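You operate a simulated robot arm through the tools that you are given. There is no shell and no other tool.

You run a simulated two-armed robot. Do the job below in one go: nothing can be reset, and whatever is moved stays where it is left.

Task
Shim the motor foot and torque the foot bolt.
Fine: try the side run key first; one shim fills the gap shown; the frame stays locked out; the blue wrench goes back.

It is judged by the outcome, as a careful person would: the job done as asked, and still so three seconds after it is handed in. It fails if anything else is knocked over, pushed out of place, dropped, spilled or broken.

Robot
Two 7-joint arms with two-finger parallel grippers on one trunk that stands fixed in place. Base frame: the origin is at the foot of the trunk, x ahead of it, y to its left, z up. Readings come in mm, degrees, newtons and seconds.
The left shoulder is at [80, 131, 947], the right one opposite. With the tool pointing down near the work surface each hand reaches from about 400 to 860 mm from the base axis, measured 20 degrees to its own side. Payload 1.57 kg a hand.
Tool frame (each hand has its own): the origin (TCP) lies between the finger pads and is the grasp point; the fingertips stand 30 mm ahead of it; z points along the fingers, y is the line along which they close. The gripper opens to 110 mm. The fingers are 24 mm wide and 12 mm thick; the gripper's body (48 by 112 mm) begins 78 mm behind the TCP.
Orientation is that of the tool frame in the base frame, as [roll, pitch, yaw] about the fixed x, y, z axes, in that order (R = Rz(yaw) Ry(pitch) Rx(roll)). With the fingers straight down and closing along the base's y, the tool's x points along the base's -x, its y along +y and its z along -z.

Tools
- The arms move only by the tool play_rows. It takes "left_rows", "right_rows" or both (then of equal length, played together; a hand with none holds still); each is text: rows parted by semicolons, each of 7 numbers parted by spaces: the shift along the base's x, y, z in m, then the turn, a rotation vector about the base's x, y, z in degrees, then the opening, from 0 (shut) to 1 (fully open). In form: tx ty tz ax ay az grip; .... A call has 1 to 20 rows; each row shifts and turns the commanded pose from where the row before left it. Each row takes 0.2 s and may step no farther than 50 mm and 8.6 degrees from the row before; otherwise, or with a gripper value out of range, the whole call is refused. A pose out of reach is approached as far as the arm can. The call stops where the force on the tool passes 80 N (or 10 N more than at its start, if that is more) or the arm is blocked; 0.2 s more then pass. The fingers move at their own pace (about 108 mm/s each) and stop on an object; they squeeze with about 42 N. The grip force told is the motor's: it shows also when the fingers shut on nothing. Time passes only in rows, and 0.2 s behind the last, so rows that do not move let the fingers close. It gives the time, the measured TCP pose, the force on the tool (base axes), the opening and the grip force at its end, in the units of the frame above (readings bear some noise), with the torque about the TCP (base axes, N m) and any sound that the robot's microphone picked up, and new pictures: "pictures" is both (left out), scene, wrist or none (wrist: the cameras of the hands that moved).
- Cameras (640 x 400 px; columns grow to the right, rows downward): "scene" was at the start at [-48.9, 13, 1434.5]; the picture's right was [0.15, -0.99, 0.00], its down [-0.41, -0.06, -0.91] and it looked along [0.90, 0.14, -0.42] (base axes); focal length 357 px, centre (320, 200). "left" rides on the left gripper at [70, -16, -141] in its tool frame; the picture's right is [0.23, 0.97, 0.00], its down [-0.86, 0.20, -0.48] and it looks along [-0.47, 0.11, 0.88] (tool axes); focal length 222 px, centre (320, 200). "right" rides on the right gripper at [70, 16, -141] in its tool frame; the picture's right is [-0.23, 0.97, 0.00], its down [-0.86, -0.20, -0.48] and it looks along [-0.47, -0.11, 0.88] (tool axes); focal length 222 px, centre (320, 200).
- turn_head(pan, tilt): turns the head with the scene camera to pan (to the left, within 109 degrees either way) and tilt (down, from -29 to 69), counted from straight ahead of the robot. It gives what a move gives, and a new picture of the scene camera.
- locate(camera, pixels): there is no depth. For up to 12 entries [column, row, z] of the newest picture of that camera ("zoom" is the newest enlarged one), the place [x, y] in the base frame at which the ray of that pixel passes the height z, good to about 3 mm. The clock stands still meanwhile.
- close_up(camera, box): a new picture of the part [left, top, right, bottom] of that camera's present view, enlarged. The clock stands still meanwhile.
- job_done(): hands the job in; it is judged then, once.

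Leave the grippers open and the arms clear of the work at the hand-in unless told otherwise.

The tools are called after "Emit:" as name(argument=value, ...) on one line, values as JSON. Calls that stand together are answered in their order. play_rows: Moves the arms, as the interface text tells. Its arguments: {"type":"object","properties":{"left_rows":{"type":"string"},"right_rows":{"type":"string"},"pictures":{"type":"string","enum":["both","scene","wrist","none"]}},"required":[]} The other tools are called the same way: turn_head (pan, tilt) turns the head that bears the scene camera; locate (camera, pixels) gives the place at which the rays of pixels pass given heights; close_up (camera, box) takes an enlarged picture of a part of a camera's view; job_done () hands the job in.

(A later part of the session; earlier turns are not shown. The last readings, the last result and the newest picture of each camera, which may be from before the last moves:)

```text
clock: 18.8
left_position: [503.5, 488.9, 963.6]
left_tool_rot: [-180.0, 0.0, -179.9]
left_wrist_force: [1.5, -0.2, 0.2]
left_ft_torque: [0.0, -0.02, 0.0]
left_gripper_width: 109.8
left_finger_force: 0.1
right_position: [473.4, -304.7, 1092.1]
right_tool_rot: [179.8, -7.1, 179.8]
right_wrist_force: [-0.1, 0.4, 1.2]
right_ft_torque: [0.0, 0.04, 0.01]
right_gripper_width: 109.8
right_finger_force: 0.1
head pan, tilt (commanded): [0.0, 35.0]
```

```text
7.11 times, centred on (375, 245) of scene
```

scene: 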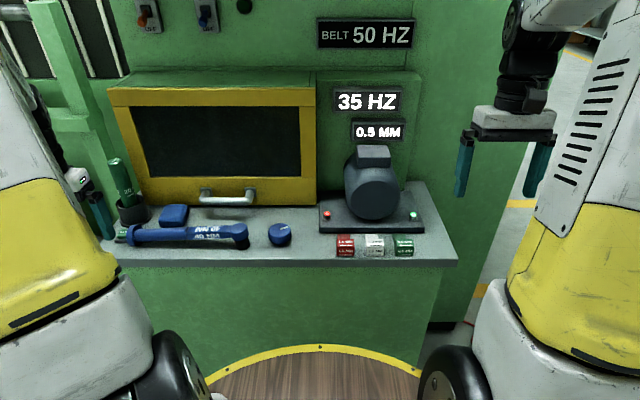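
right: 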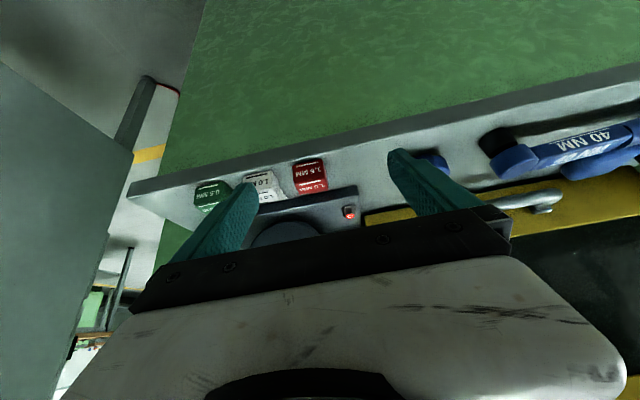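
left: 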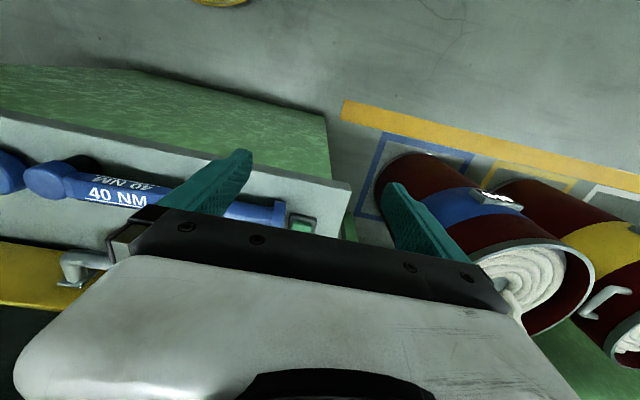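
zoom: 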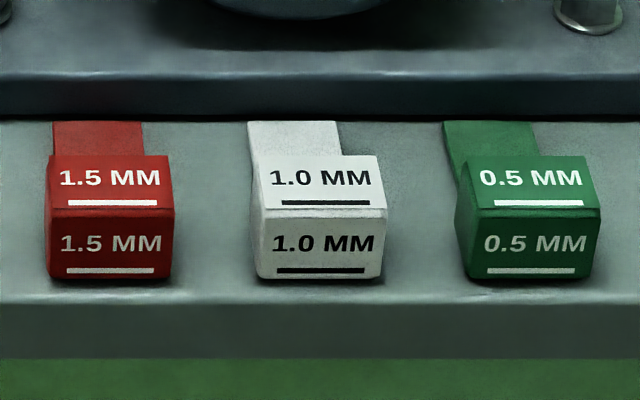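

The plate has a dark shadow line under it. To measure positions properly I'll bring the right hand straight over the shims again (upright, ~1010 mm high) for matched views.

Emit:
play_rows(right_rows="0 0.045 0 0 -7 0 1; 0.01 0.045 -0.015 0 0 0 1; 0.01 0.045 -0.015 0 0 0 1; 0.01 0.045 -0.015 0 0 0 1; 0.01 0.03 -0.02 0 0 0 1; 0 0 0 0 0 0 1", pictures="both")

Emit:
close_up(camera="right", box=[200, 120, 400, 245])

```text
clock: 20.2
left_position: [502.8, 488.5, 963.9]
left_tool_rot: [180.0, 0.1, 180.0]
left_wrist_force: [-0.7, -0.7, 0.2]
left_ft_torque: [-0.02, 0.03, 0.01]
left_gripper_width: 110.1
left_finger_force: 0.0
right_position: [511.5, -92.9, 1024.2]
right_tool_rot: [179.8, -0.2, 179.8]
right_wrist_force: [0.5, 0.1, 0.4]
right_ft_torque: [-0.03, 0.02, 0.01]
right_gripper_width: 109.8
right_finger_force: 0.1
head pan, tilt (commanded): [0.0, 35.0]
```

scene: 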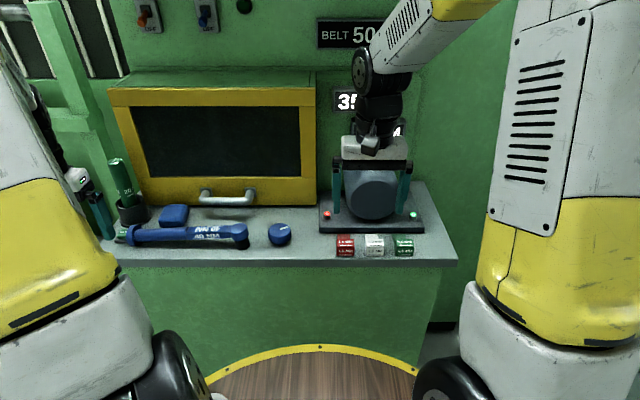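
right: 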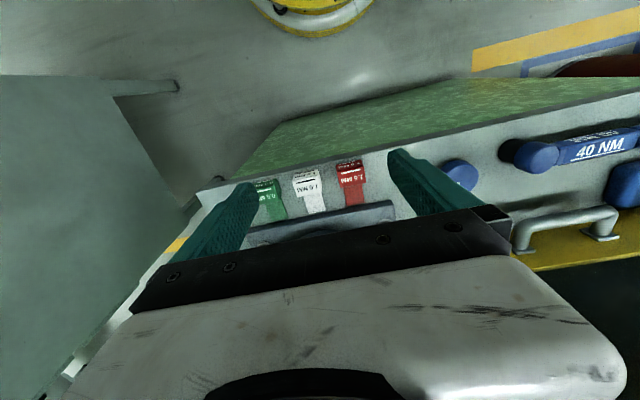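

```text
3.20 times, centred on (300, 182) of right
```

zoom: 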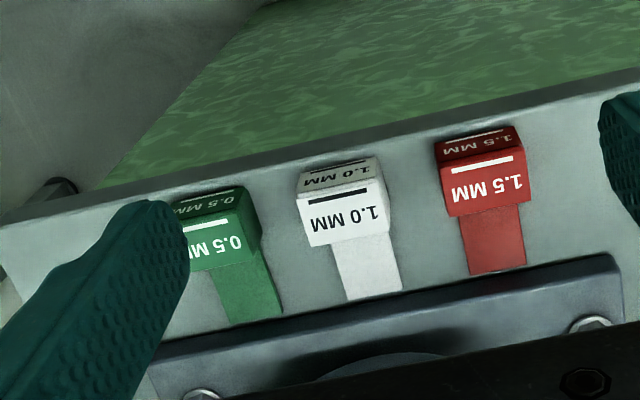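

Emit:
locate(camera="zoom", pixels=[[470, 277, 820], [470, 277, 830], [526, 267, 830], [348, 299, 830], [402, 290, 830], [232, 325, 830], [281, 315, 830], [448, 217, 850], [530, 200, 850], [527, 148, 850], [443, 168, 850], [613, 253, 850]])

Emit:
close_up(camera="scene", box=[310, 200, 440, 275])

```text
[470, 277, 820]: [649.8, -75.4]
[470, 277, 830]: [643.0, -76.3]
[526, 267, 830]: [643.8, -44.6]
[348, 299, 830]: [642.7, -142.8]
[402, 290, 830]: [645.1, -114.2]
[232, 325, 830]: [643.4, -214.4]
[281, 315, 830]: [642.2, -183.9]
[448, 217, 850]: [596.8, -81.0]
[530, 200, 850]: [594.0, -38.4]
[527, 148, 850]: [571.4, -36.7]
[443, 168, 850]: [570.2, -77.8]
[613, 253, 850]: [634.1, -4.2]
```

```text
4.92 times, centred on (375, 238) of scene
```

zoom: 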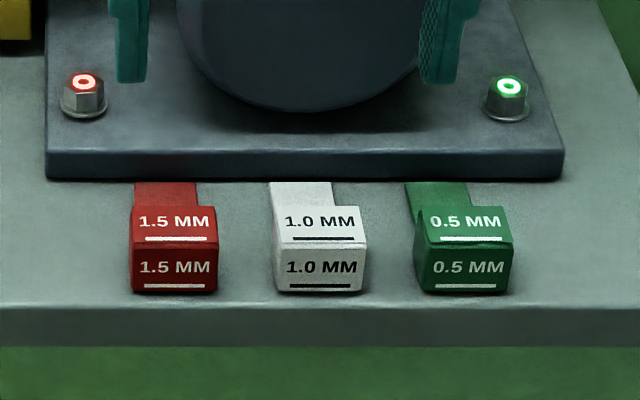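

Emit:
locate(camera="zoom", pixels=[[135, 182, 820], [135, 182, 830], [197, 182, 830], [268, 182, 830], [333, 182, 830], [404, 183, 830], [468, 182, 830], [131, 246, 850], [217, 246, 850], [47, 180, 830], [563, 179, 830], [0, 308, 830]])

Emit:
locate(camera="zoom", pixels=[[85, 82, 860], [85, 82, 870], [508, 87, 860], [508, 87, 870], [88, 110, 845], [505, 114, 845], [132, 205, 850], [214, 205, 850], [417, 243, 850], [508, 242, 850], [135, 291, 825], [423, 292, 825]])

```text
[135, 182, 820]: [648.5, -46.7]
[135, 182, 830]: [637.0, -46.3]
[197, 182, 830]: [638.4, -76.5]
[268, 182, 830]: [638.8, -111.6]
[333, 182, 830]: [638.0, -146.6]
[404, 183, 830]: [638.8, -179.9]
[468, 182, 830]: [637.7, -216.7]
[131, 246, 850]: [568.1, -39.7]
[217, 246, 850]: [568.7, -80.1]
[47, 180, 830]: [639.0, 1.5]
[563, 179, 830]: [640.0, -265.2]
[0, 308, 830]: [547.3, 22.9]
```

```text
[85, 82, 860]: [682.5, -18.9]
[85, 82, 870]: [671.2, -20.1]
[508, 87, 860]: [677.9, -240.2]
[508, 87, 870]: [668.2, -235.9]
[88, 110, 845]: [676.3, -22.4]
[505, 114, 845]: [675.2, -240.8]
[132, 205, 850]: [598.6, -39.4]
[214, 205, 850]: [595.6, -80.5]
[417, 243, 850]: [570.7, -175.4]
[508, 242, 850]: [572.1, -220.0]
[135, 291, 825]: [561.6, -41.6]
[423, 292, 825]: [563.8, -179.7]
```

From both views: bench z ≈ 820, shim blocks 42 wide × 28 deep × 30 high (top z ≈ 850), green shim centred at y ≈ −199, tongue 30 mm wide ending at the plate edge x ≈ 648. Red-ring bolt ≈ (677, −20), green ≈ (677, −238). I'll now bring the left hand in low from the left with a tilt to look under the plate's edge.

Emit:
play_rows(left_rows="0 -0.045 0 0 0 -8 1; 0 -0.045 0 0 0 -8 1; 0 -0.045 0 0 0 -8 1; 0 -0.045 0 0 0 -8 1; 0 -0.04 0 0 0 -8 1; 0 -0.03 0 0 0 -8 1; 0 -0.02 0 0 0 -8 1; 0 0 0 -6.9 -4 0 1; 0 0 -0.01 -6.9 -4 0 1; 0 0 -0.01 -6.9 -4 0 1; 0 0 -0.01 -6.9 -4 0 1; 0 0 -0.01 -6.9 -4 0 1; 0 0 -0.01 -6.9 -4 0 1; 0 0 0 0 0 0 1", right_rows="0 -0.03 0 0 0 0 1; 0 -0.03 0 0 0 0 1; 0 -0.03 0 0 0 0 1; 0 -0.03 0 0 0 0 1; 0 -0.03 0 0 0 0 1; 0 0 0 0 0 0 1; 0 0 0 0 0 0 1; 0 0 0 0 0 0 1; 0 0 0 0 0 0 1; 0 0 0 0 0 0 1; 0 0 0 0 0 0 1; 0 0 0 0 0 0 1; 0 0 0 0 0 0 1; 0 0 0 0 0 0 1", pictures="both")

```text
clock: 23.2
left_position: [503.7, 217.8, 914.4]
left_tool_rot: [-175.6, 47.8, 125.9]
left_wrist_force: [-0.7, 0.5, 0.0]
left_ft_torque: [0.02, 0.01, -0.02]
left_gripper_width: 110.0
left_finger_force: 0.1
right_position: [511.2, -242.6, 1024.1]
right_tool_rot: [179.9, 0.0, 179.9]
right_wrist_force: [0.3, 0.7, -0.1]
right_ft_torque: [0.03, -0.01, 0.01]
right_gripper_width: 110.1
right_finger_force: 0.0
head pan, tilt (commanded): [0.0, 35.0]
```

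scene: 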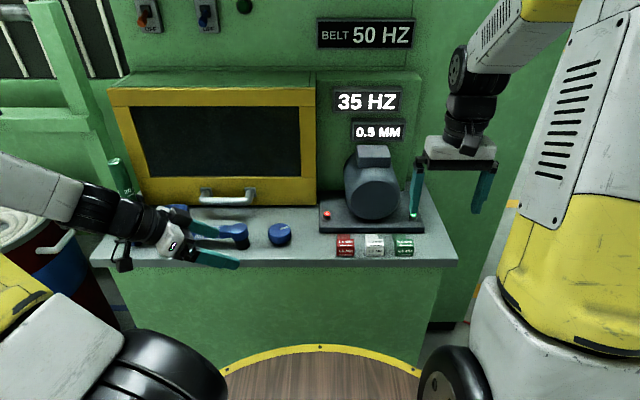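
right: 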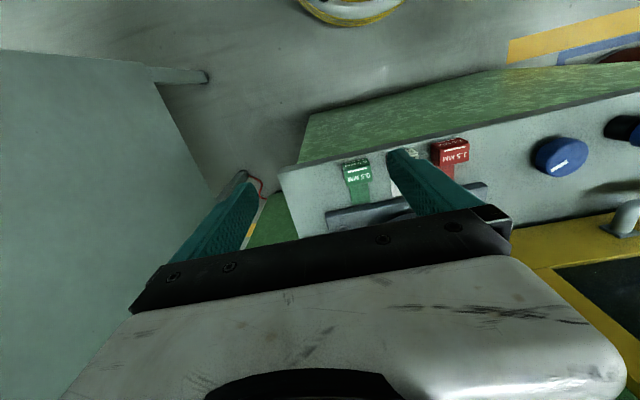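
left: 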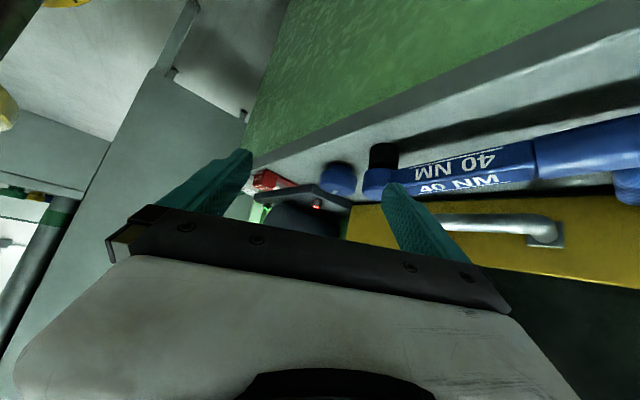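

Emit:
close_up(camera="left", box=[240, 150, 400, 230])

Emit:
close_up(camera="left", box=[250, 160, 350, 220])

```text
4.00 times, centred on (320, 190) of left
```

zoom: 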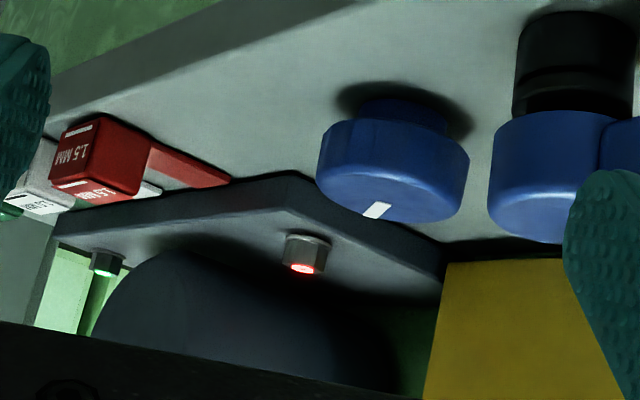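

```text
6.40 times, centred on (300, 190) of left
```

zoom: 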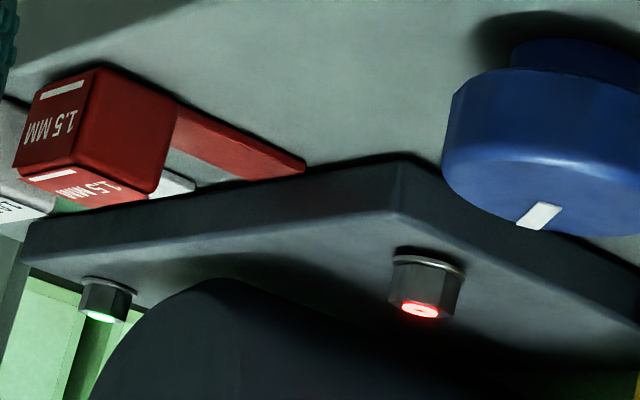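

I see the tongue is several mm thick and the plate sits over the bench; I need a flatter view. I'll tilt 14° more and lower the left hand ~35 mm while drawing it a bit back from the bench.

Emit:
play_rows(left_rows="-0.01 -0.01 -0.01 -6.06 -3.5 0 1; -0.01 -0.02 -0.01 -6.06 -3.5 0 1; 0 -0.02 -0.015 0 0 0 1; 0 0 0 0 0 0 1", pictures="both")

Emit:
close_up(camera="left", box=[230, 140, 390, 240])

```text
clock: 24.2
left_position: [483.6, 168.1, 877.6]
left_tool_rot: [-172.9, 61.6, 128.3]
left_wrist_force: [-0.4, 0.4, -1.2]
left_ft_torque: [0.0, 0.02, -0.01]
left_gripper_width: 110.2
left_finger_force: 0.1
right_position: [510.9, -244.1, 1024.0]
right_tool_rot: [179.9, -0.1, 179.8]
right_wrist_force: [0.0, -0.1, 0.0]
right_ft_torque: [0.0, 0.06, 0.01]
right_gripper_width: 109.9
right_finger_force: 0.0
head pan, tilt (commanded): [0.0, 35.0]
```

scene: 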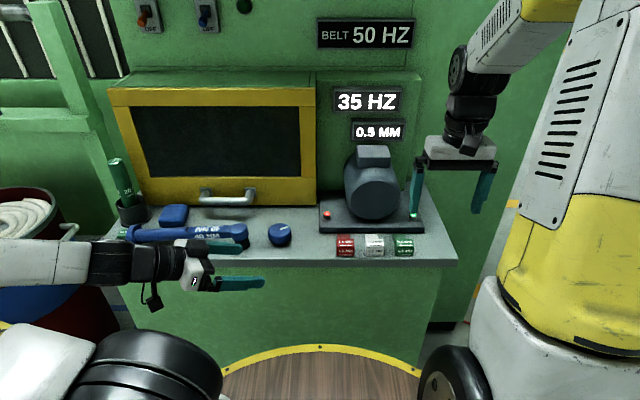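
left: 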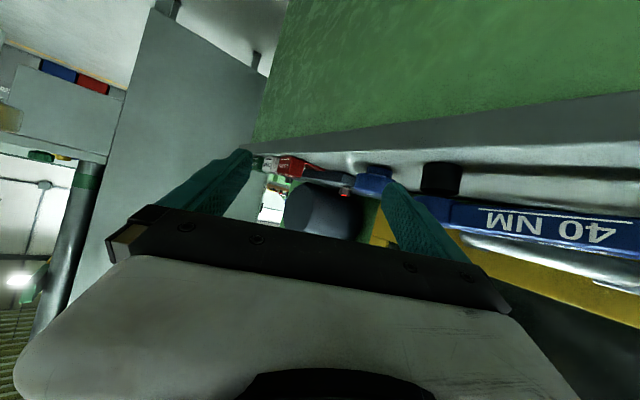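

```text
4.00 times, centred on (310, 190) of left
```

zoom: 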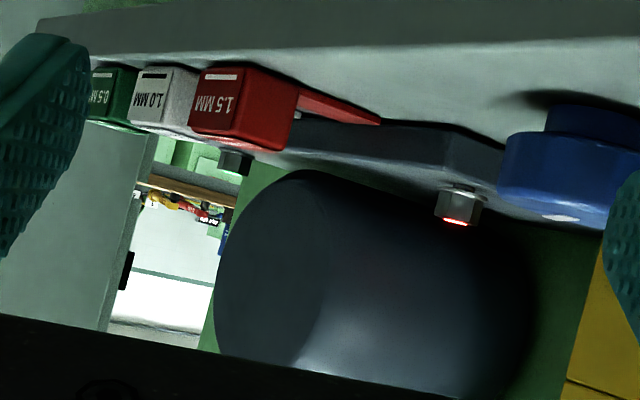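

Emit:
close_up(camera="left", box=[290, 155, 370, 205])

```text
8.00 times, centred on (330, 180) of left
```

zoom: 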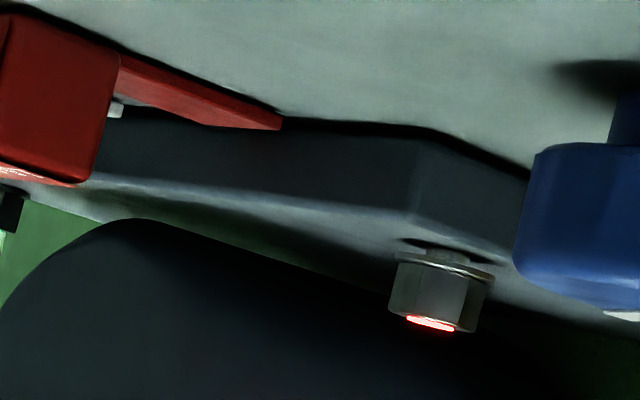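

Emit:
close_up(camera="left", box=[322, 162, 362, 187])

Emit:
close_up(camera="right", box=[310, 150, 410, 240])

```text
16.00 times, centred on (342, 174) of left
```

zoom: 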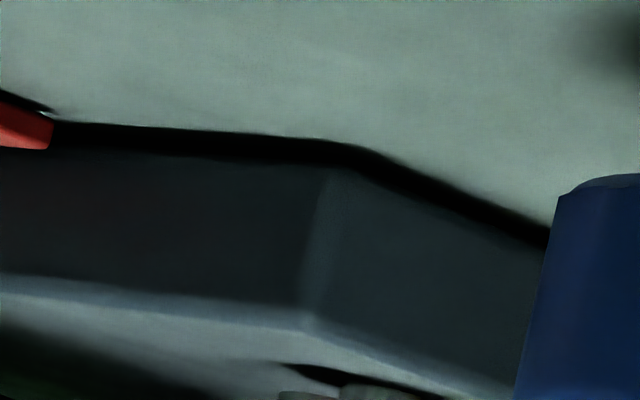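

```text
4.44 times, centred on (360, 195) of right
```

zoom: 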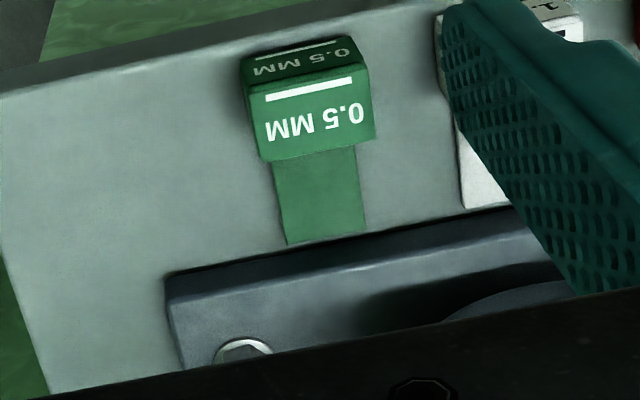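

The plate clearly floats a few mm above the bench (black band), so the thin tongue slides under it. The loose red-ring bolt sits slightly proud. Plan: right hand, turned 90° (closing along x), picks the green block, carries it left of the red shim and slides its tongue under the plate at the red bolt. Now I'll withdraw the left hand upright and turn the right hand over the green shim.

Emit:
play_rows(left_rows="-0.005 0.02 0.015 6.71 3.87 0 1; -0.005 0.02 0.015 6.71 3.87 0 1; 0 0.02 0.015 6.71 3.87 0 1; 0 0.02 0.015 6.71 3.87 0 1; 0 0.02 0.015 6.71 3.87 0 1; 0 0.02 0.015 6.71 3.87 0 1; 0 0.02 0.015 6.71 3.87 0 1; 0 0.02 0.015 6.71 3.87 0 1; 0 0.02 0 0 0 8 1; 0 0.02 0 0 0 8 1; 0 0 0 0 0 8 1; 0 0 0 0 0 8 1", right_rows="0.0055 0.004 -0.004 0 0 -8.18 0.53; 0.0055 0.004 -0.004 0 0 -8.18 0.53; 0.0055 0.004 -0.004 0 0 -8.18 0.53; 0.0055 0.004 -0.004 0 0 -8.18 0.53; 0.0055 0.004 -0.004 0 0 -8.18 0.53; 0.0055 0.004 -0.004 0 0 -8.18 0.53; 0.0055 0.004 -0.004 0 0 -8.18 0.53; 0.0055 0.004 -0.004 0 0 -8.18 0.53; 0.0055 0.004 -0.004 0 0 -8.18 0.53; 0.0055 0.004 -0.004 0 0 -8.18 0.53; 0.0055 0.004 -0.004 0 0 -8.2 0.53; 0 0 0 0 0 0 0.53", pictures="both")

```text
clock: 26.8
left_position: [473.6, 369.6, 999.8]
left_tool_rot: [180.0, -0.1, 156.0]
left_wrist_force: [0.4, 0.6, 0.2]
left_ft_torque: [0.03, -0.02, 0.03]
left_gripper_width: 109.9
left_finger_force: 0.1
right_position: [572.6, -198.5, 980.8]
right_tool_rot: [179.9, -0.1, 89.8]
right_wrist_force: [-0.3, -0.5, 0.3]
right_ft_torque: [-0.02, 0.0, 0.01]
right_gripper_width: 58.3
right_finger_force: 0.0
head pan, tilt (commanded): [0.0, 35.0]
```

scene: 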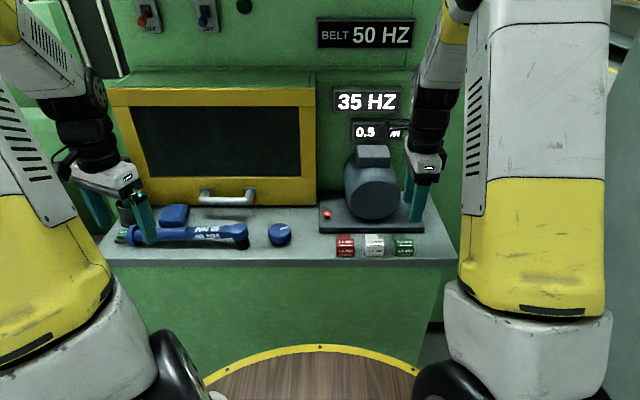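
right: 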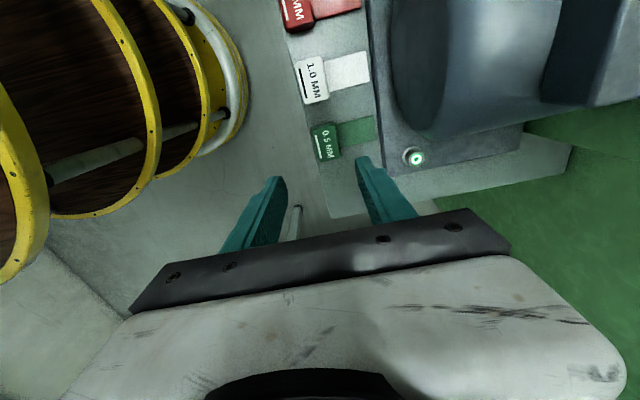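
left: 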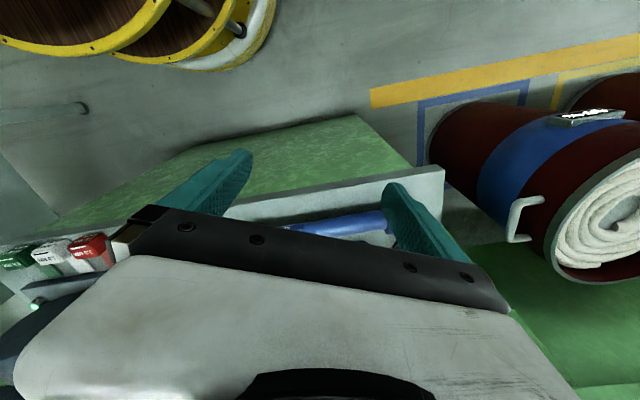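

The yaw worked. Let me zoom into the right wrist view to measure the green block.

Emit:
close_up(camera="right", box=[260, 80, 440, 200])

```text
3.33 times, centred on (350, 140) of right
```

zoom: 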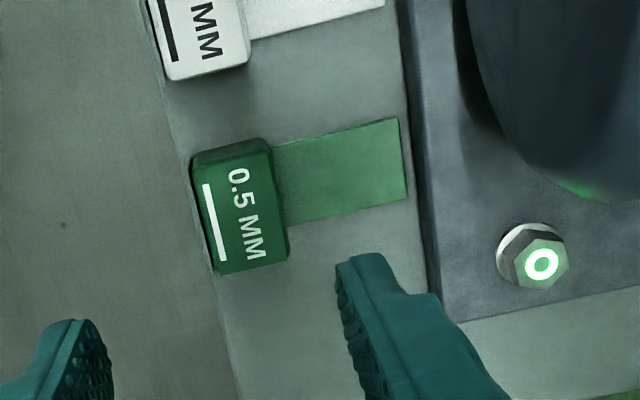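

Emit:
locate(camera="zoom", pixels=[[199, 167, 850], [270, 153, 850], [288, 258, 850], [216, 274, 850], [397, 117, 822], [407, 198, 822], [276, 150, 822], [412, 130, 824], [427, 215, 824], [533, 250, 845], [541, 264, 860]])

```text
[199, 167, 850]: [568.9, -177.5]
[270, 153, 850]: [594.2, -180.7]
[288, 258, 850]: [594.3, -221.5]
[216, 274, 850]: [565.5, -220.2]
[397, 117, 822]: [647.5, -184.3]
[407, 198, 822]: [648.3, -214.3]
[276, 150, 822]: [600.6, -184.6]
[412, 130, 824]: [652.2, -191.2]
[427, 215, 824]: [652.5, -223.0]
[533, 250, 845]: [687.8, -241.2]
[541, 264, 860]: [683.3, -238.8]
```

Green block: x 567–595 (centre 581.5), y centre −200; tongue ends at x 648; plate front at x 652. I'll centre over it and descend to about z 895 (tips 865), then look.

Emit:
play_rows(right_rows="0.009 -0.0015 -0.02 0 0 0 0.53; 0 0 -0.03 0 0 0 0.53; 0 0 -0.025 0 0 0 0.53; 0 0 -0.01 0 0 0 0.53; 0 0 0 0 0 0 0.53", pictures="both")

Emit:
close_up(camera="right", box=[240, 80, 440, 220])

Emit:
close_up(camera="scene", box=[370, 180, 450, 270])

```text
clock: 28.0
left_position: [473.9, 368.2, 999.1]
left_tool_rot: [179.9, -0.1, 155.8]
left_wrist_force: [-0.9, -0.1, -0.3]
left_ft_torque: [-0.03, 0.02, 0.0]
left_gripper_width: 110.0
left_finger_force: 0.1
right_position: [582.3, -199.2, 894.9]
right_tool_rot: [179.9, -0.2, 89.9]
right_wrist_force: [1.2, 0.2, -0.3]
right_ft_torque: [0.01, 0.03, 0.02]
right_gripper_width: 58.3
right_finger_force: 0.0
head pan, tilt (commanded): [0.0, 35.0]
```

scene: 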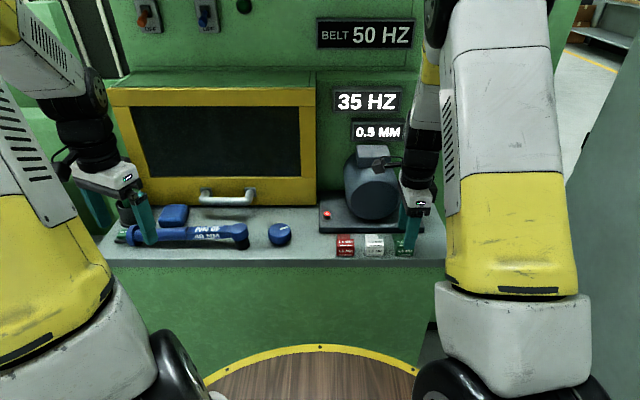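
right: 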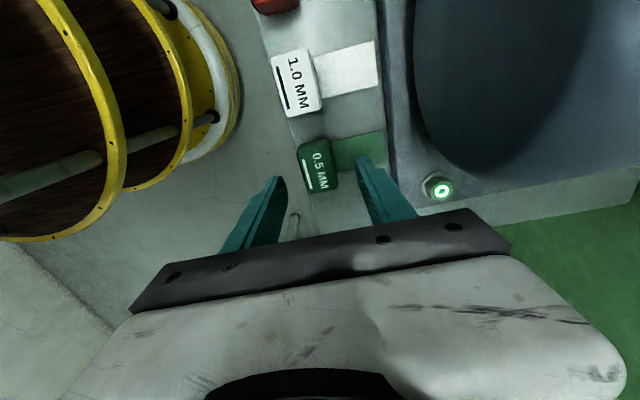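

```text
2.86 times, centred on (340, 150) of right
```

zoom: 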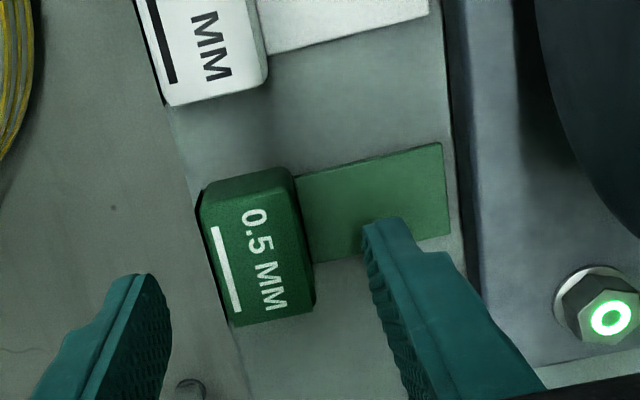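

```text
4.44 times, centred on (410, 225) of scene
```

zoom: 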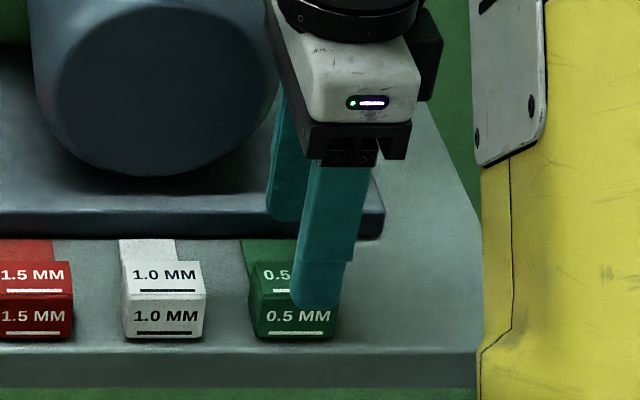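

Fingers bracket the block along x. Descend 32 mm so tips are ~12 mm above the bench (clear of the tongue).

Emit:
play_rows(right_rows="0 -0.001 -0.012 0 0 0 0.53; 0 0 -0.012 0 0 0 0.53; 0 0 -0.008 0 0 0 0.53; 0 0 0 0 0 0 0.53", pictures="wrist")

Emit:
close_up(camera="right", box=[240, 80, 440, 220])

Emit:
close_up(camera="scene", box=[380, 200, 440, 270])

```text
clock: 29.0
left_position: [473.6, 368.6, 999.7]
left_tool_rot: [179.9, 0.0, 155.9]
left_wrist_force: [0.6, -0.3, 0.2]
left_ft_torque: [0.03, 0.01, 0.01]
left_gripper_width: 109.9
left_finger_force: 0.0
right_position: [581.5, -201.1, 863.6]
right_tool_rot: [180.0, -0.1, 89.8]
right_wrist_force: [-0.4, 0.1, 0.1]
right_ft_torque: [0.02, 0.02, -0.01]
right_gripper_width: 58.3
right_finger_force: 0.1
head pan, tilt (commanded): [0.0, 35.0]
```

right: 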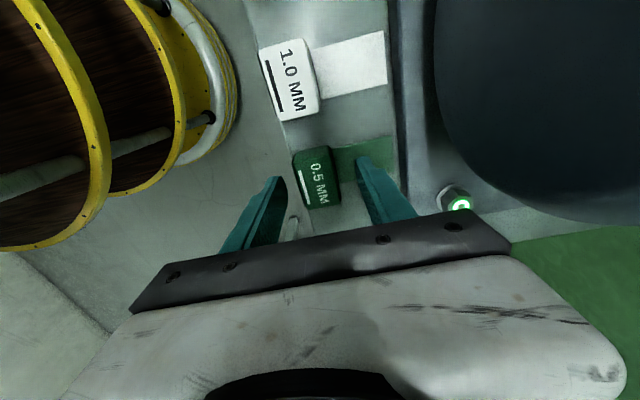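

```text
2.86 times, centred on (340, 150) of right
```

zoom: 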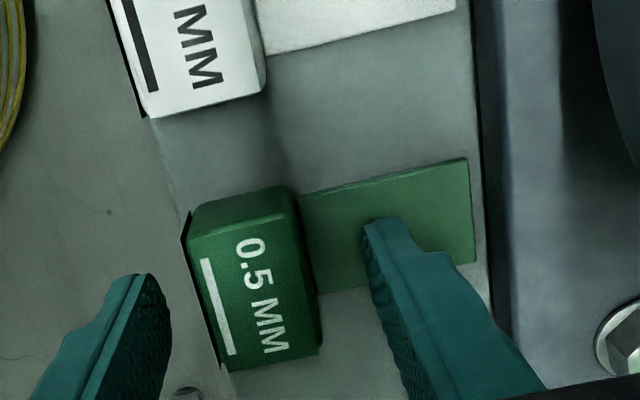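

```text
5.71 times, centred on (410, 235) of scene
```

zoom: 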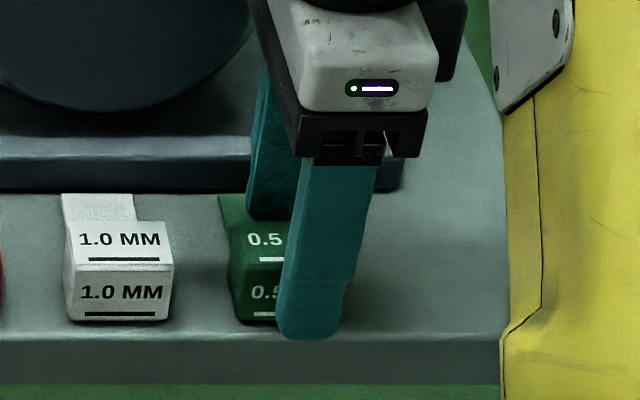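

Aligned. Close the gripper on the block and let it settle.

Emit:
play_rows(right_rows="0 0 0 0 0 0 0.3; 0 0 0 0 0 0 0; 0 0 0 0 0 0 0; 0 0 0 0 0 0 0", pictures="wrist")

Emit:
close_up(camera="right", box=[240, 80, 440, 220])

```text
clock: 30.0
left_position: [473.7, 368.0, 999.2]
left_tool_rot: [180.0, -0.1, 155.8]
left_wrist_force: [-0.7, 0.0, 0.3]
left_ft_torque: [-0.02, 0.01, 0.02]
left_gripper_width: 110.1
left_finger_force: 0.1
right_position: [582.2, -200.6, 864.0]
right_tool_rot: [-180.0, -0.1, 89.9]
right_wrist_force: [-2.4, -0.1, -1.9]
right_ft_torque: [0.37, 0.46, 0.39]
right_gripper_width: 30.0
right_finger_force: 39.5
head pan, tilt (commanded): [0.0, 35.0]
```

right: 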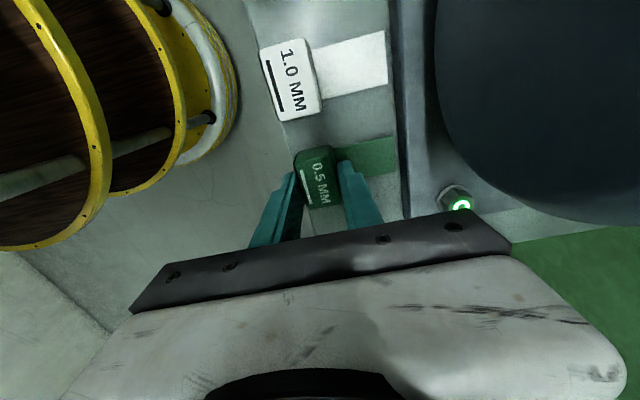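

```text
2.86 times, centred on (340, 150) of right
```

zoom: 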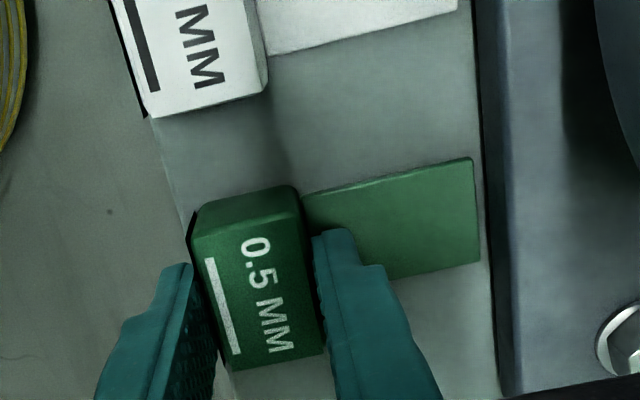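

Gripped at 30 mm width. Lift straight up 60 mm, check, then back off in x and carry left.

Emit:
play_rows(right_rows="0 0 0.01 0 0 0 0; 0 0 0.02 0 0 0 0; -0.01 0 0.03 0 0 0 0; -0.02 0 0.01 0 0 0 0; 0 0 0 0 0 0 0", pictures="both")

Emit:
close_up(camera="right", box=[240, 80, 440, 220])

Emit:
close_up(camera="scene", box=[360, 190, 460, 270])

```text
clock: 31.2
left_position: [474.0, 369.6, 999.9]
left_tool_rot: [179.9, -0.1, 155.8]
left_wrist_force: [0.3, 0.2, -0.2]
left_ft_torque: [-0.04, 0.0, -0.02]
left_gripper_width: 110.1
left_finger_force: 0.0
right_position: [552.0, -200.2, 936.2]
right_tool_rot: [179.9, -0.1, 89.9]
right_wrist_force: [-1.3, 0.3, -0.2]
right_ft_torque: [-0.01, 0.02, 0.0]
right_gripper_width: 0.1
right_finger_force: 21.5
head pan, tilt (commanded): [0.0, 35.0]
```

scene: 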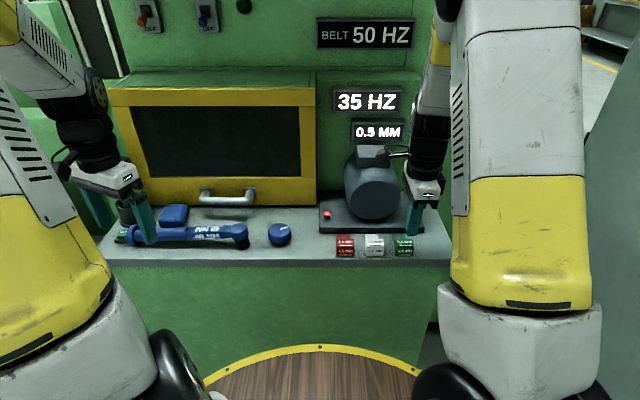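
right: 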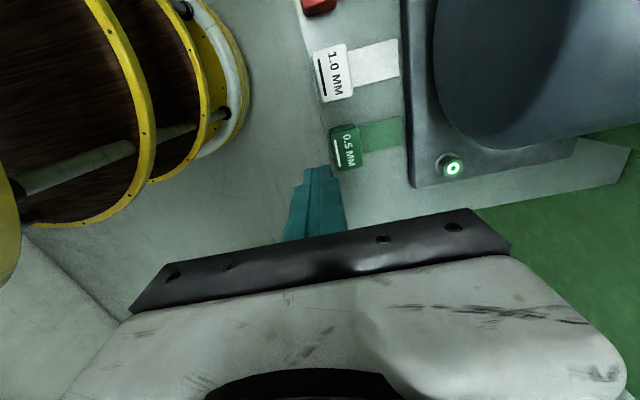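

```text
2.86 times, centred on (340, 150) of right
```

zoom: 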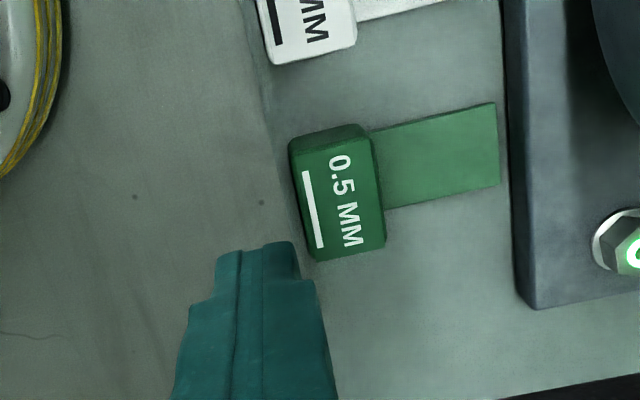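

```text
5.00 times, centred on (410, 230) of scene
```

zoom: 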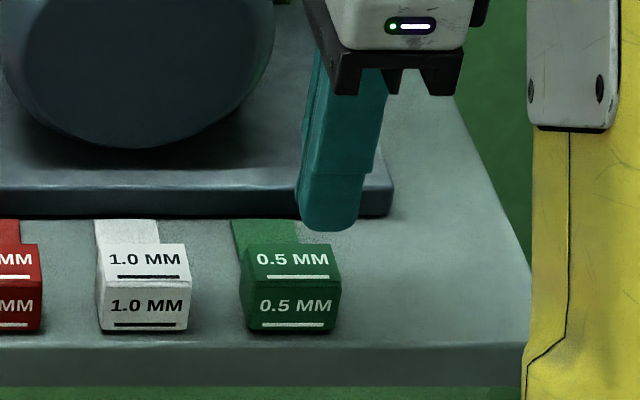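

The shim slipped out and stayed on the bench (gripper now shut on nothing). I'll measure where the green block is now before regripping lower.

Emit:
locate(camera="zoom", pixels=[[243, 285, 850], [341, 284, 850], [248, 243, 850], [333, 243, 850], [231, 220, 822], [294, 220, 822], [98, 285, 850], [192, 284, 850]])

Emit:
close_up(camera="right", box=[300, 100, 440, 190])

```text
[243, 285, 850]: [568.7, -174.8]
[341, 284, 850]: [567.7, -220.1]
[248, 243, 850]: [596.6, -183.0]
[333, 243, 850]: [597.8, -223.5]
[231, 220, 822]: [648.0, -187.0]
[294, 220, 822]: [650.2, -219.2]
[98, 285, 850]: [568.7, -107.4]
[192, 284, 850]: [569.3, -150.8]
```

```text
4.44 times, centred on (370, 145) of right
```

zoom: 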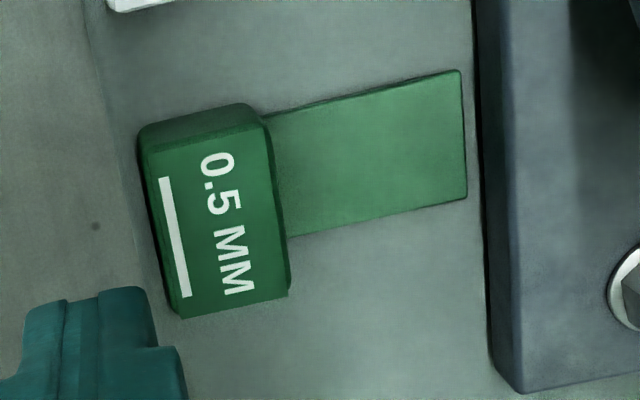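

Emit:
locate(camera="zoom", pixels=[[143, 150, 850], [265, 123, 850], [288, 290, 850], [180, 317, 850], [460, 71, 822], [467, 198, 822], [268, 113, 822], [296, 237, 822], [480, 100, 824], [493, 340, 824]])

```text
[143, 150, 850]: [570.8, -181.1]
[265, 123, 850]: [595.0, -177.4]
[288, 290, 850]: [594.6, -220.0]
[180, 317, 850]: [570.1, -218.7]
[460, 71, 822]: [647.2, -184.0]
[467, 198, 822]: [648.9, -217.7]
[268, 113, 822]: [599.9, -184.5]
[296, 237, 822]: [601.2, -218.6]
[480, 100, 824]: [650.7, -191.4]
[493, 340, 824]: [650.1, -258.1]
```

The green shim is still in its place (centre 582, −200). I'll regrip deeper: tips at z ≈ 827, just above the tongue, then lift slowly.

Emit:
play_rows(right_rows="0.015 0 0 0 0 0 0.53; 0.0155 0 0 0 0 0 0.53; 0 0 -0.02 0 0 0 0.53; 0 0 -0.02 0 0 0 0.53; 0 0 -0.02 0 0 0 0.53; 0 0 -0.01 0 0 0 0.53; 0 0 -0.005 0 0 0 0.53; 0 0 -0.003 0 0 0 0.53; 0 0 0 0 0 0 0.53", pictures="wrist")

Emit:
close_up(camera="right", box=[260, 120, 400, 220])

```text
clock: 33.2
left_position: [475.1, 368.2, 1000.0]
left_tool_rot: [180.0, -0.1, 156.0]
left_wrist_force: [0.2, -0.1, 0.0]
left_ft_torque: [-0.02, 0.0, 0.03]
left_gripper_width: 110.0
left_finger_force: 0.1
right_position: [582.0, -201.2, 856.2]
right_tool_rot: [179.8, -0.1, 89.8]
right_wrist_force: [-0.2, 0.5, -0.9]
right_ft_torque: [0.0, 0.0, -0.02]
right_gripper_width: 58.4
right_finger_force: 0.0
head pan, tilt (commanded): [0.0, 35.0]
```

right: 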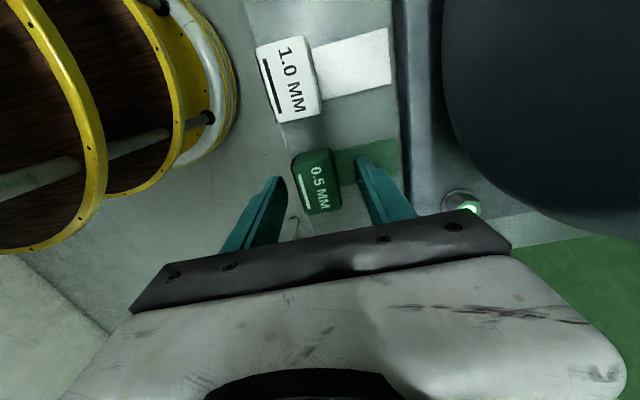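

```text
4.00 times, centred on (330, 170) of right
```

zoom: 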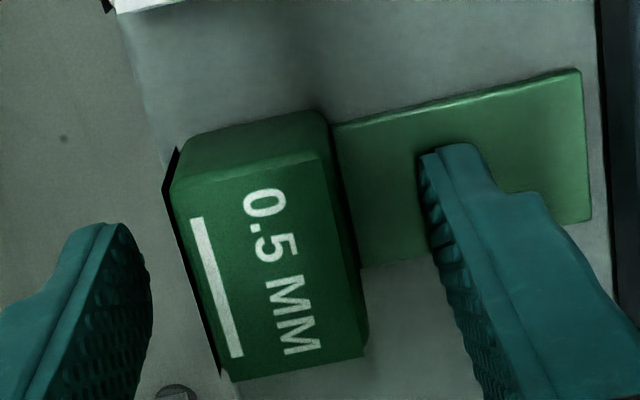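

Emit:
play_rows(right_rows="0 0 0 0 0 0 0.3; 0 0 0 0 0 0 0; 0 0 0 0 0 0 0; 0 0 0 0 0 0 0; 0 0 0 0 0 0 0", pictures="none")

Emit:
play_rows(right_rows="0 0 0.002 0 0 0 0; 0 0 0.003 0 0 0 0; 0 0 0.003 0 0 0 0", pictures="wrist")

Emit:
close_up(camera="right", box=[260, 120, 400, 220])

```text
clock: 34.4
left_position: [474.6, 368.2, 1000.7]
left_tool_rot: [179.9, -0.1, 155.9]
left_wrist_force: [0.0, -0.5, -0.2]
left_ft_torque: [-0.01, 0.0, 0.03]
left_gripper_width: 110.0
left_finger_force: 0.1
right_position: [582.7, -202.4, 856.5]
right_tool_rot: [-180.0, -0.2, 89.9]
right_wrist_force: [-3.2, -0.6, -2.4]
right_ft_torque: [0.33, 0.51, 0.5]
right_gripper_width: 29.7
right_finger_force: 39.3
head pan, tilt (commanded): [0.0, 35.0]
```

```text
clock: 35.2
left_position: [475.6, 367.9, 999.9]
left_tool_rot: [179.8, -0.1, 155.9]
left_wrist_force: [0.2, -0.5, 0.3]
left_ft_torque: [-0.02, -0.02, 0.0]
left_gripper_width: 109.9
left_finger_force: 0.0
right_position: [583.1, -200.7, 863.4]
right_tool_rot: [-179.9, -0.2, 89.8]
right_wrist_force: [-0.7, -0.7, -30.4]
right_ft_torque: [-0.17, -0.5, 0.65]
right_gripper_width: 30.0
right_finger_force: 39.3
head pan, tilt (commanded): [0.0, 35.0]
```

right: 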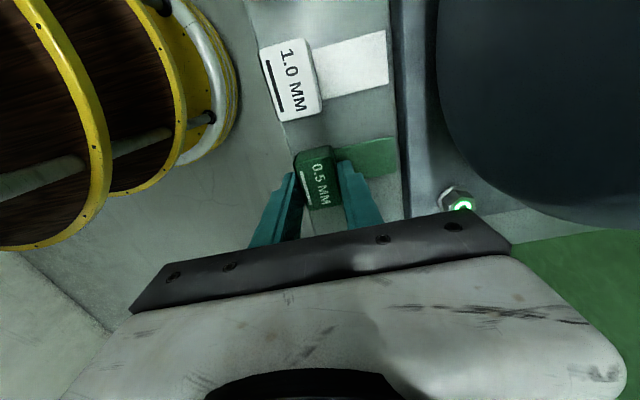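

```text
4.00 times, centred on (330, 170) of right
```

zoom: 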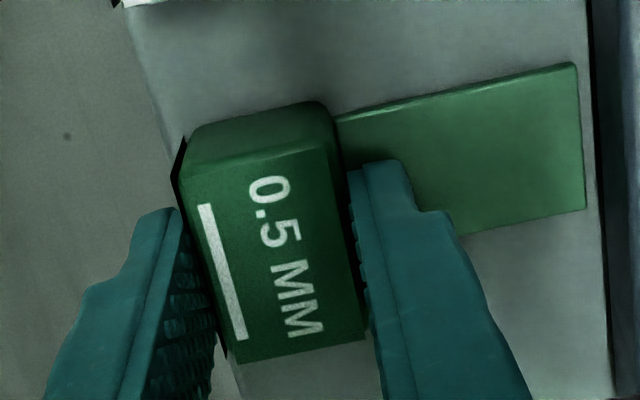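

There's −30 N pull: the shim isn't free to lift — it seems to be captive on the bench (a slide). So it is meant to be slid straight in under the plate. I'll relax back down to where I gripped, then test a small +x slide.

Emit:
play_rows(right_rows="0 0 -0.004 0 0 0 0; 0 0 -0.003 0 0 0 0; 0 0 -0.001 0 0 0 0; 0 0 0 0 0 0 0", pictures="wrist")

Emit:
close_up(camera="right", box=[260, 120, 400, 220])

```text
clock: 36.2
left_position: [473.9, 368.9, 1000.1]
left_tool_rot: [179.9, 0.0, 156.0]
left_wrist_force: [-0.3, 0.0, 0.8]
left_ft_torque: [0.01, 0.01, -0.03]
left_gripper_width: 110.1
left_finger_force: 0.0
right_position: [582.6, -201.3, 856.8]
right_tool_rot: [179.9, -0.1, 89.9]
right_wrist_force: [1.9, 0.6, 30.7]
right_ft_torque: [-0.17, 1.0, 0.56]
right_gripper_width: 30.0
right_finger_force: 39.6
head pan, tilt (commanded): [0.0, 35.0]
```

right: 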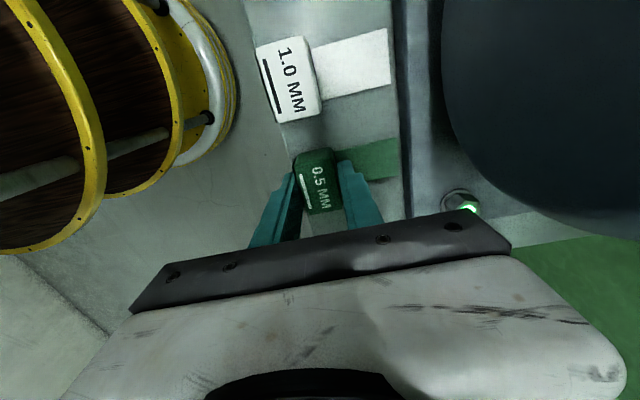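

```text
4.00 times, centred on (330, 170) of right
```

zoom: 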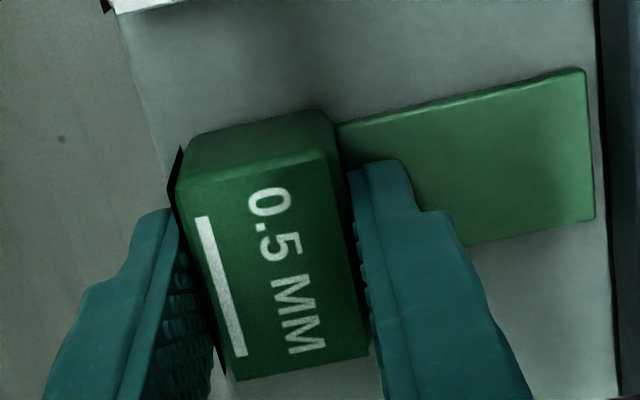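

Slipped again at 30 N both ways, so it's captive vertically. I'll open, lift clear, shut the fingers and come down in front of the block to push it straight in (+x) gently.

Emit:
play_rows(right_rows="0 0 0 0 0 0 0.53; 0 0 0 0 0 0 0.53; 0 0 0.02 0 0 0 0.53; 0 0 0.03 0 0 0 0.53; -0.018 0.001 0 0 0 0 0; -0.018 0.001 0 0 0 0 0; 0 0 0 0 0 0 0; 0 0 0 0 0 0 0", pictures="both")

Emit:
close_up(camera="right", box=[260, 80, 440, 200])

```text
clock: 38.0
left_position: [474.3, 368.6, 1000.1]
left_tool_rot: [179.8, -0.1, 155.9]
left_wrist_force: [0.3, 0.2, 0.4]
left_ft_torque: [-0.05, 0.02, -0.03]
left_gripper_width: 110.1
left_finger_force: 0.0
right_position: [546.9, -200.2, 905.1]
right_tool_rot: [179.9, -0.2, 89.9]
right_wrist_force: [-1.1, 0.8, 0.3]
right_ft_torque: [-0.02, 0.02, -0.01]
right_gripper_width: 0.1
right_finger_force: 21.4
head pan, tilt (commanded): [0.0, 35.0]
```

scene: 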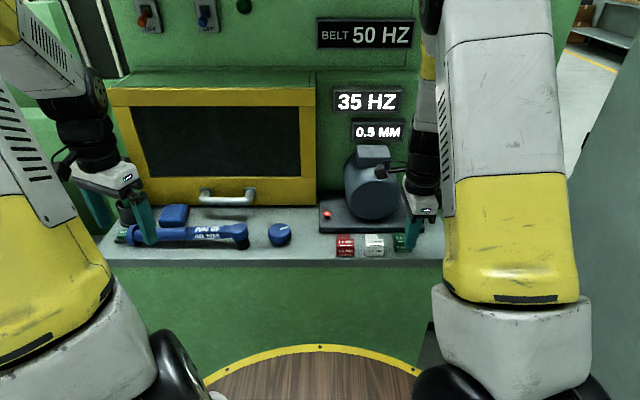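
right: 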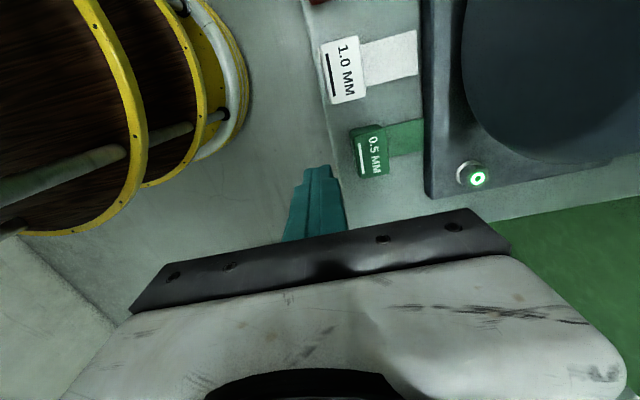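

```text
3.33 times, centred on (350, 140) of right
```

zoom: 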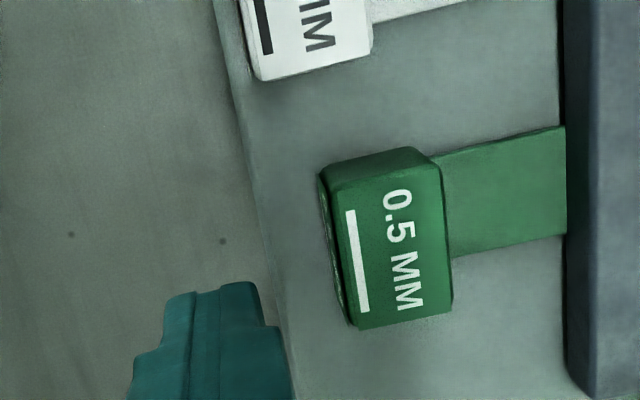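

The green block appears to have advanced; the tongue now meets the plate edge. I'll measure it.

Emit:
locate(camera="zoom", pixels=[[325, 180, 850], [438, 165, 850], [452, 303, 850], [353, 328, 850], [566, 127, 822], [567, 235, 822], [562, 60, 824], [575, 370, 824], [252, 75, 850], [372, 55, 850]])

Emit:
close_up(camera="scene", box=[330, 215, 430, 275])

```text
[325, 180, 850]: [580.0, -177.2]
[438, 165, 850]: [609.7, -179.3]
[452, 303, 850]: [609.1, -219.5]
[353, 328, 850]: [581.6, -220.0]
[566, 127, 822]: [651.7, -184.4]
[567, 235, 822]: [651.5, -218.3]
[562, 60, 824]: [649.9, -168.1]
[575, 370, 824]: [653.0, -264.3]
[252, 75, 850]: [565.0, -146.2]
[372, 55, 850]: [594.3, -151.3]
```

```text
6.40 times, centred on (380, 245) of scene
```

zoom: 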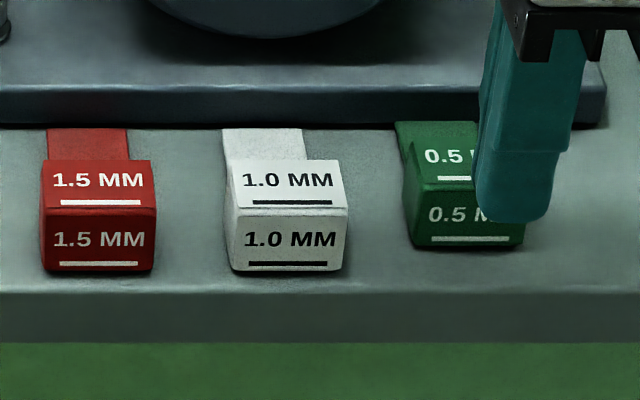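

It already slid ~14 mm forward (block now x 581–610, tongue under the plate edge), moving freely along x. I'll lower the shut fingers in front of it and push gently in +x.

Emit:
play_rows(right_rows="0 0 -0.02 0 0 0 0; 0 0 -0.02 0 0 0 0; 0 0 -0.007 0 0 0 0; 0.01 0 0 0 0 0 0; 0.008 0 0 0 0 0 0; 0.005 0 0 0 0 0 0", pictures="wrist")

Emit:
close_up(camera="right", box=[240, 80, 440, 220])

```text
clock: 39.4
left_position: [474.7, 367.3, 999.6]
left_tool_rot: [179.8, -0.2, 155.9]
left_wrist_force: [-0.3, 0.1, 0.5]
left_ft_torque: [0.03, -0.01, 0.01]
left_gripper_width: 110.1
left_finger_force: 0.0
right_position: [568.8, -199.5, 858.7]
right_tool_rot: [-180.0, -0.1, 89.9]
right_wrist_force: [-0.6, 0.7, -0.1]
right_ft_torque: [0.03, 0.0, 0.04]
right_gripper_width: 0.0
right_finger_force: 21.2
head pan, tilt (commanded): [0.0, 35.0]
```

right: 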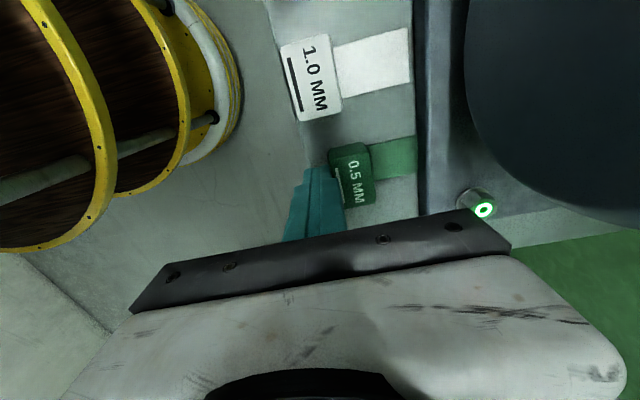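

```text
2.86 times, centred on (340, 150) of right
```

zoom: 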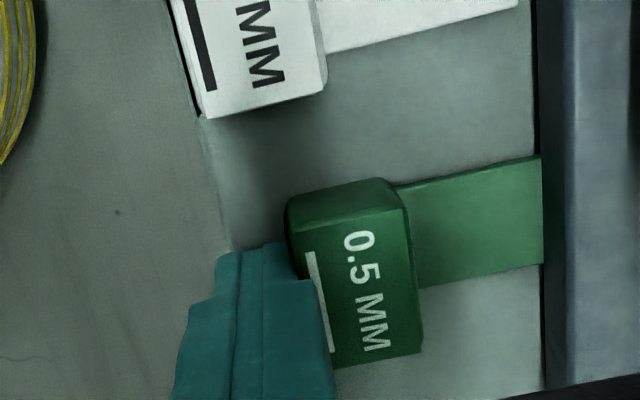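

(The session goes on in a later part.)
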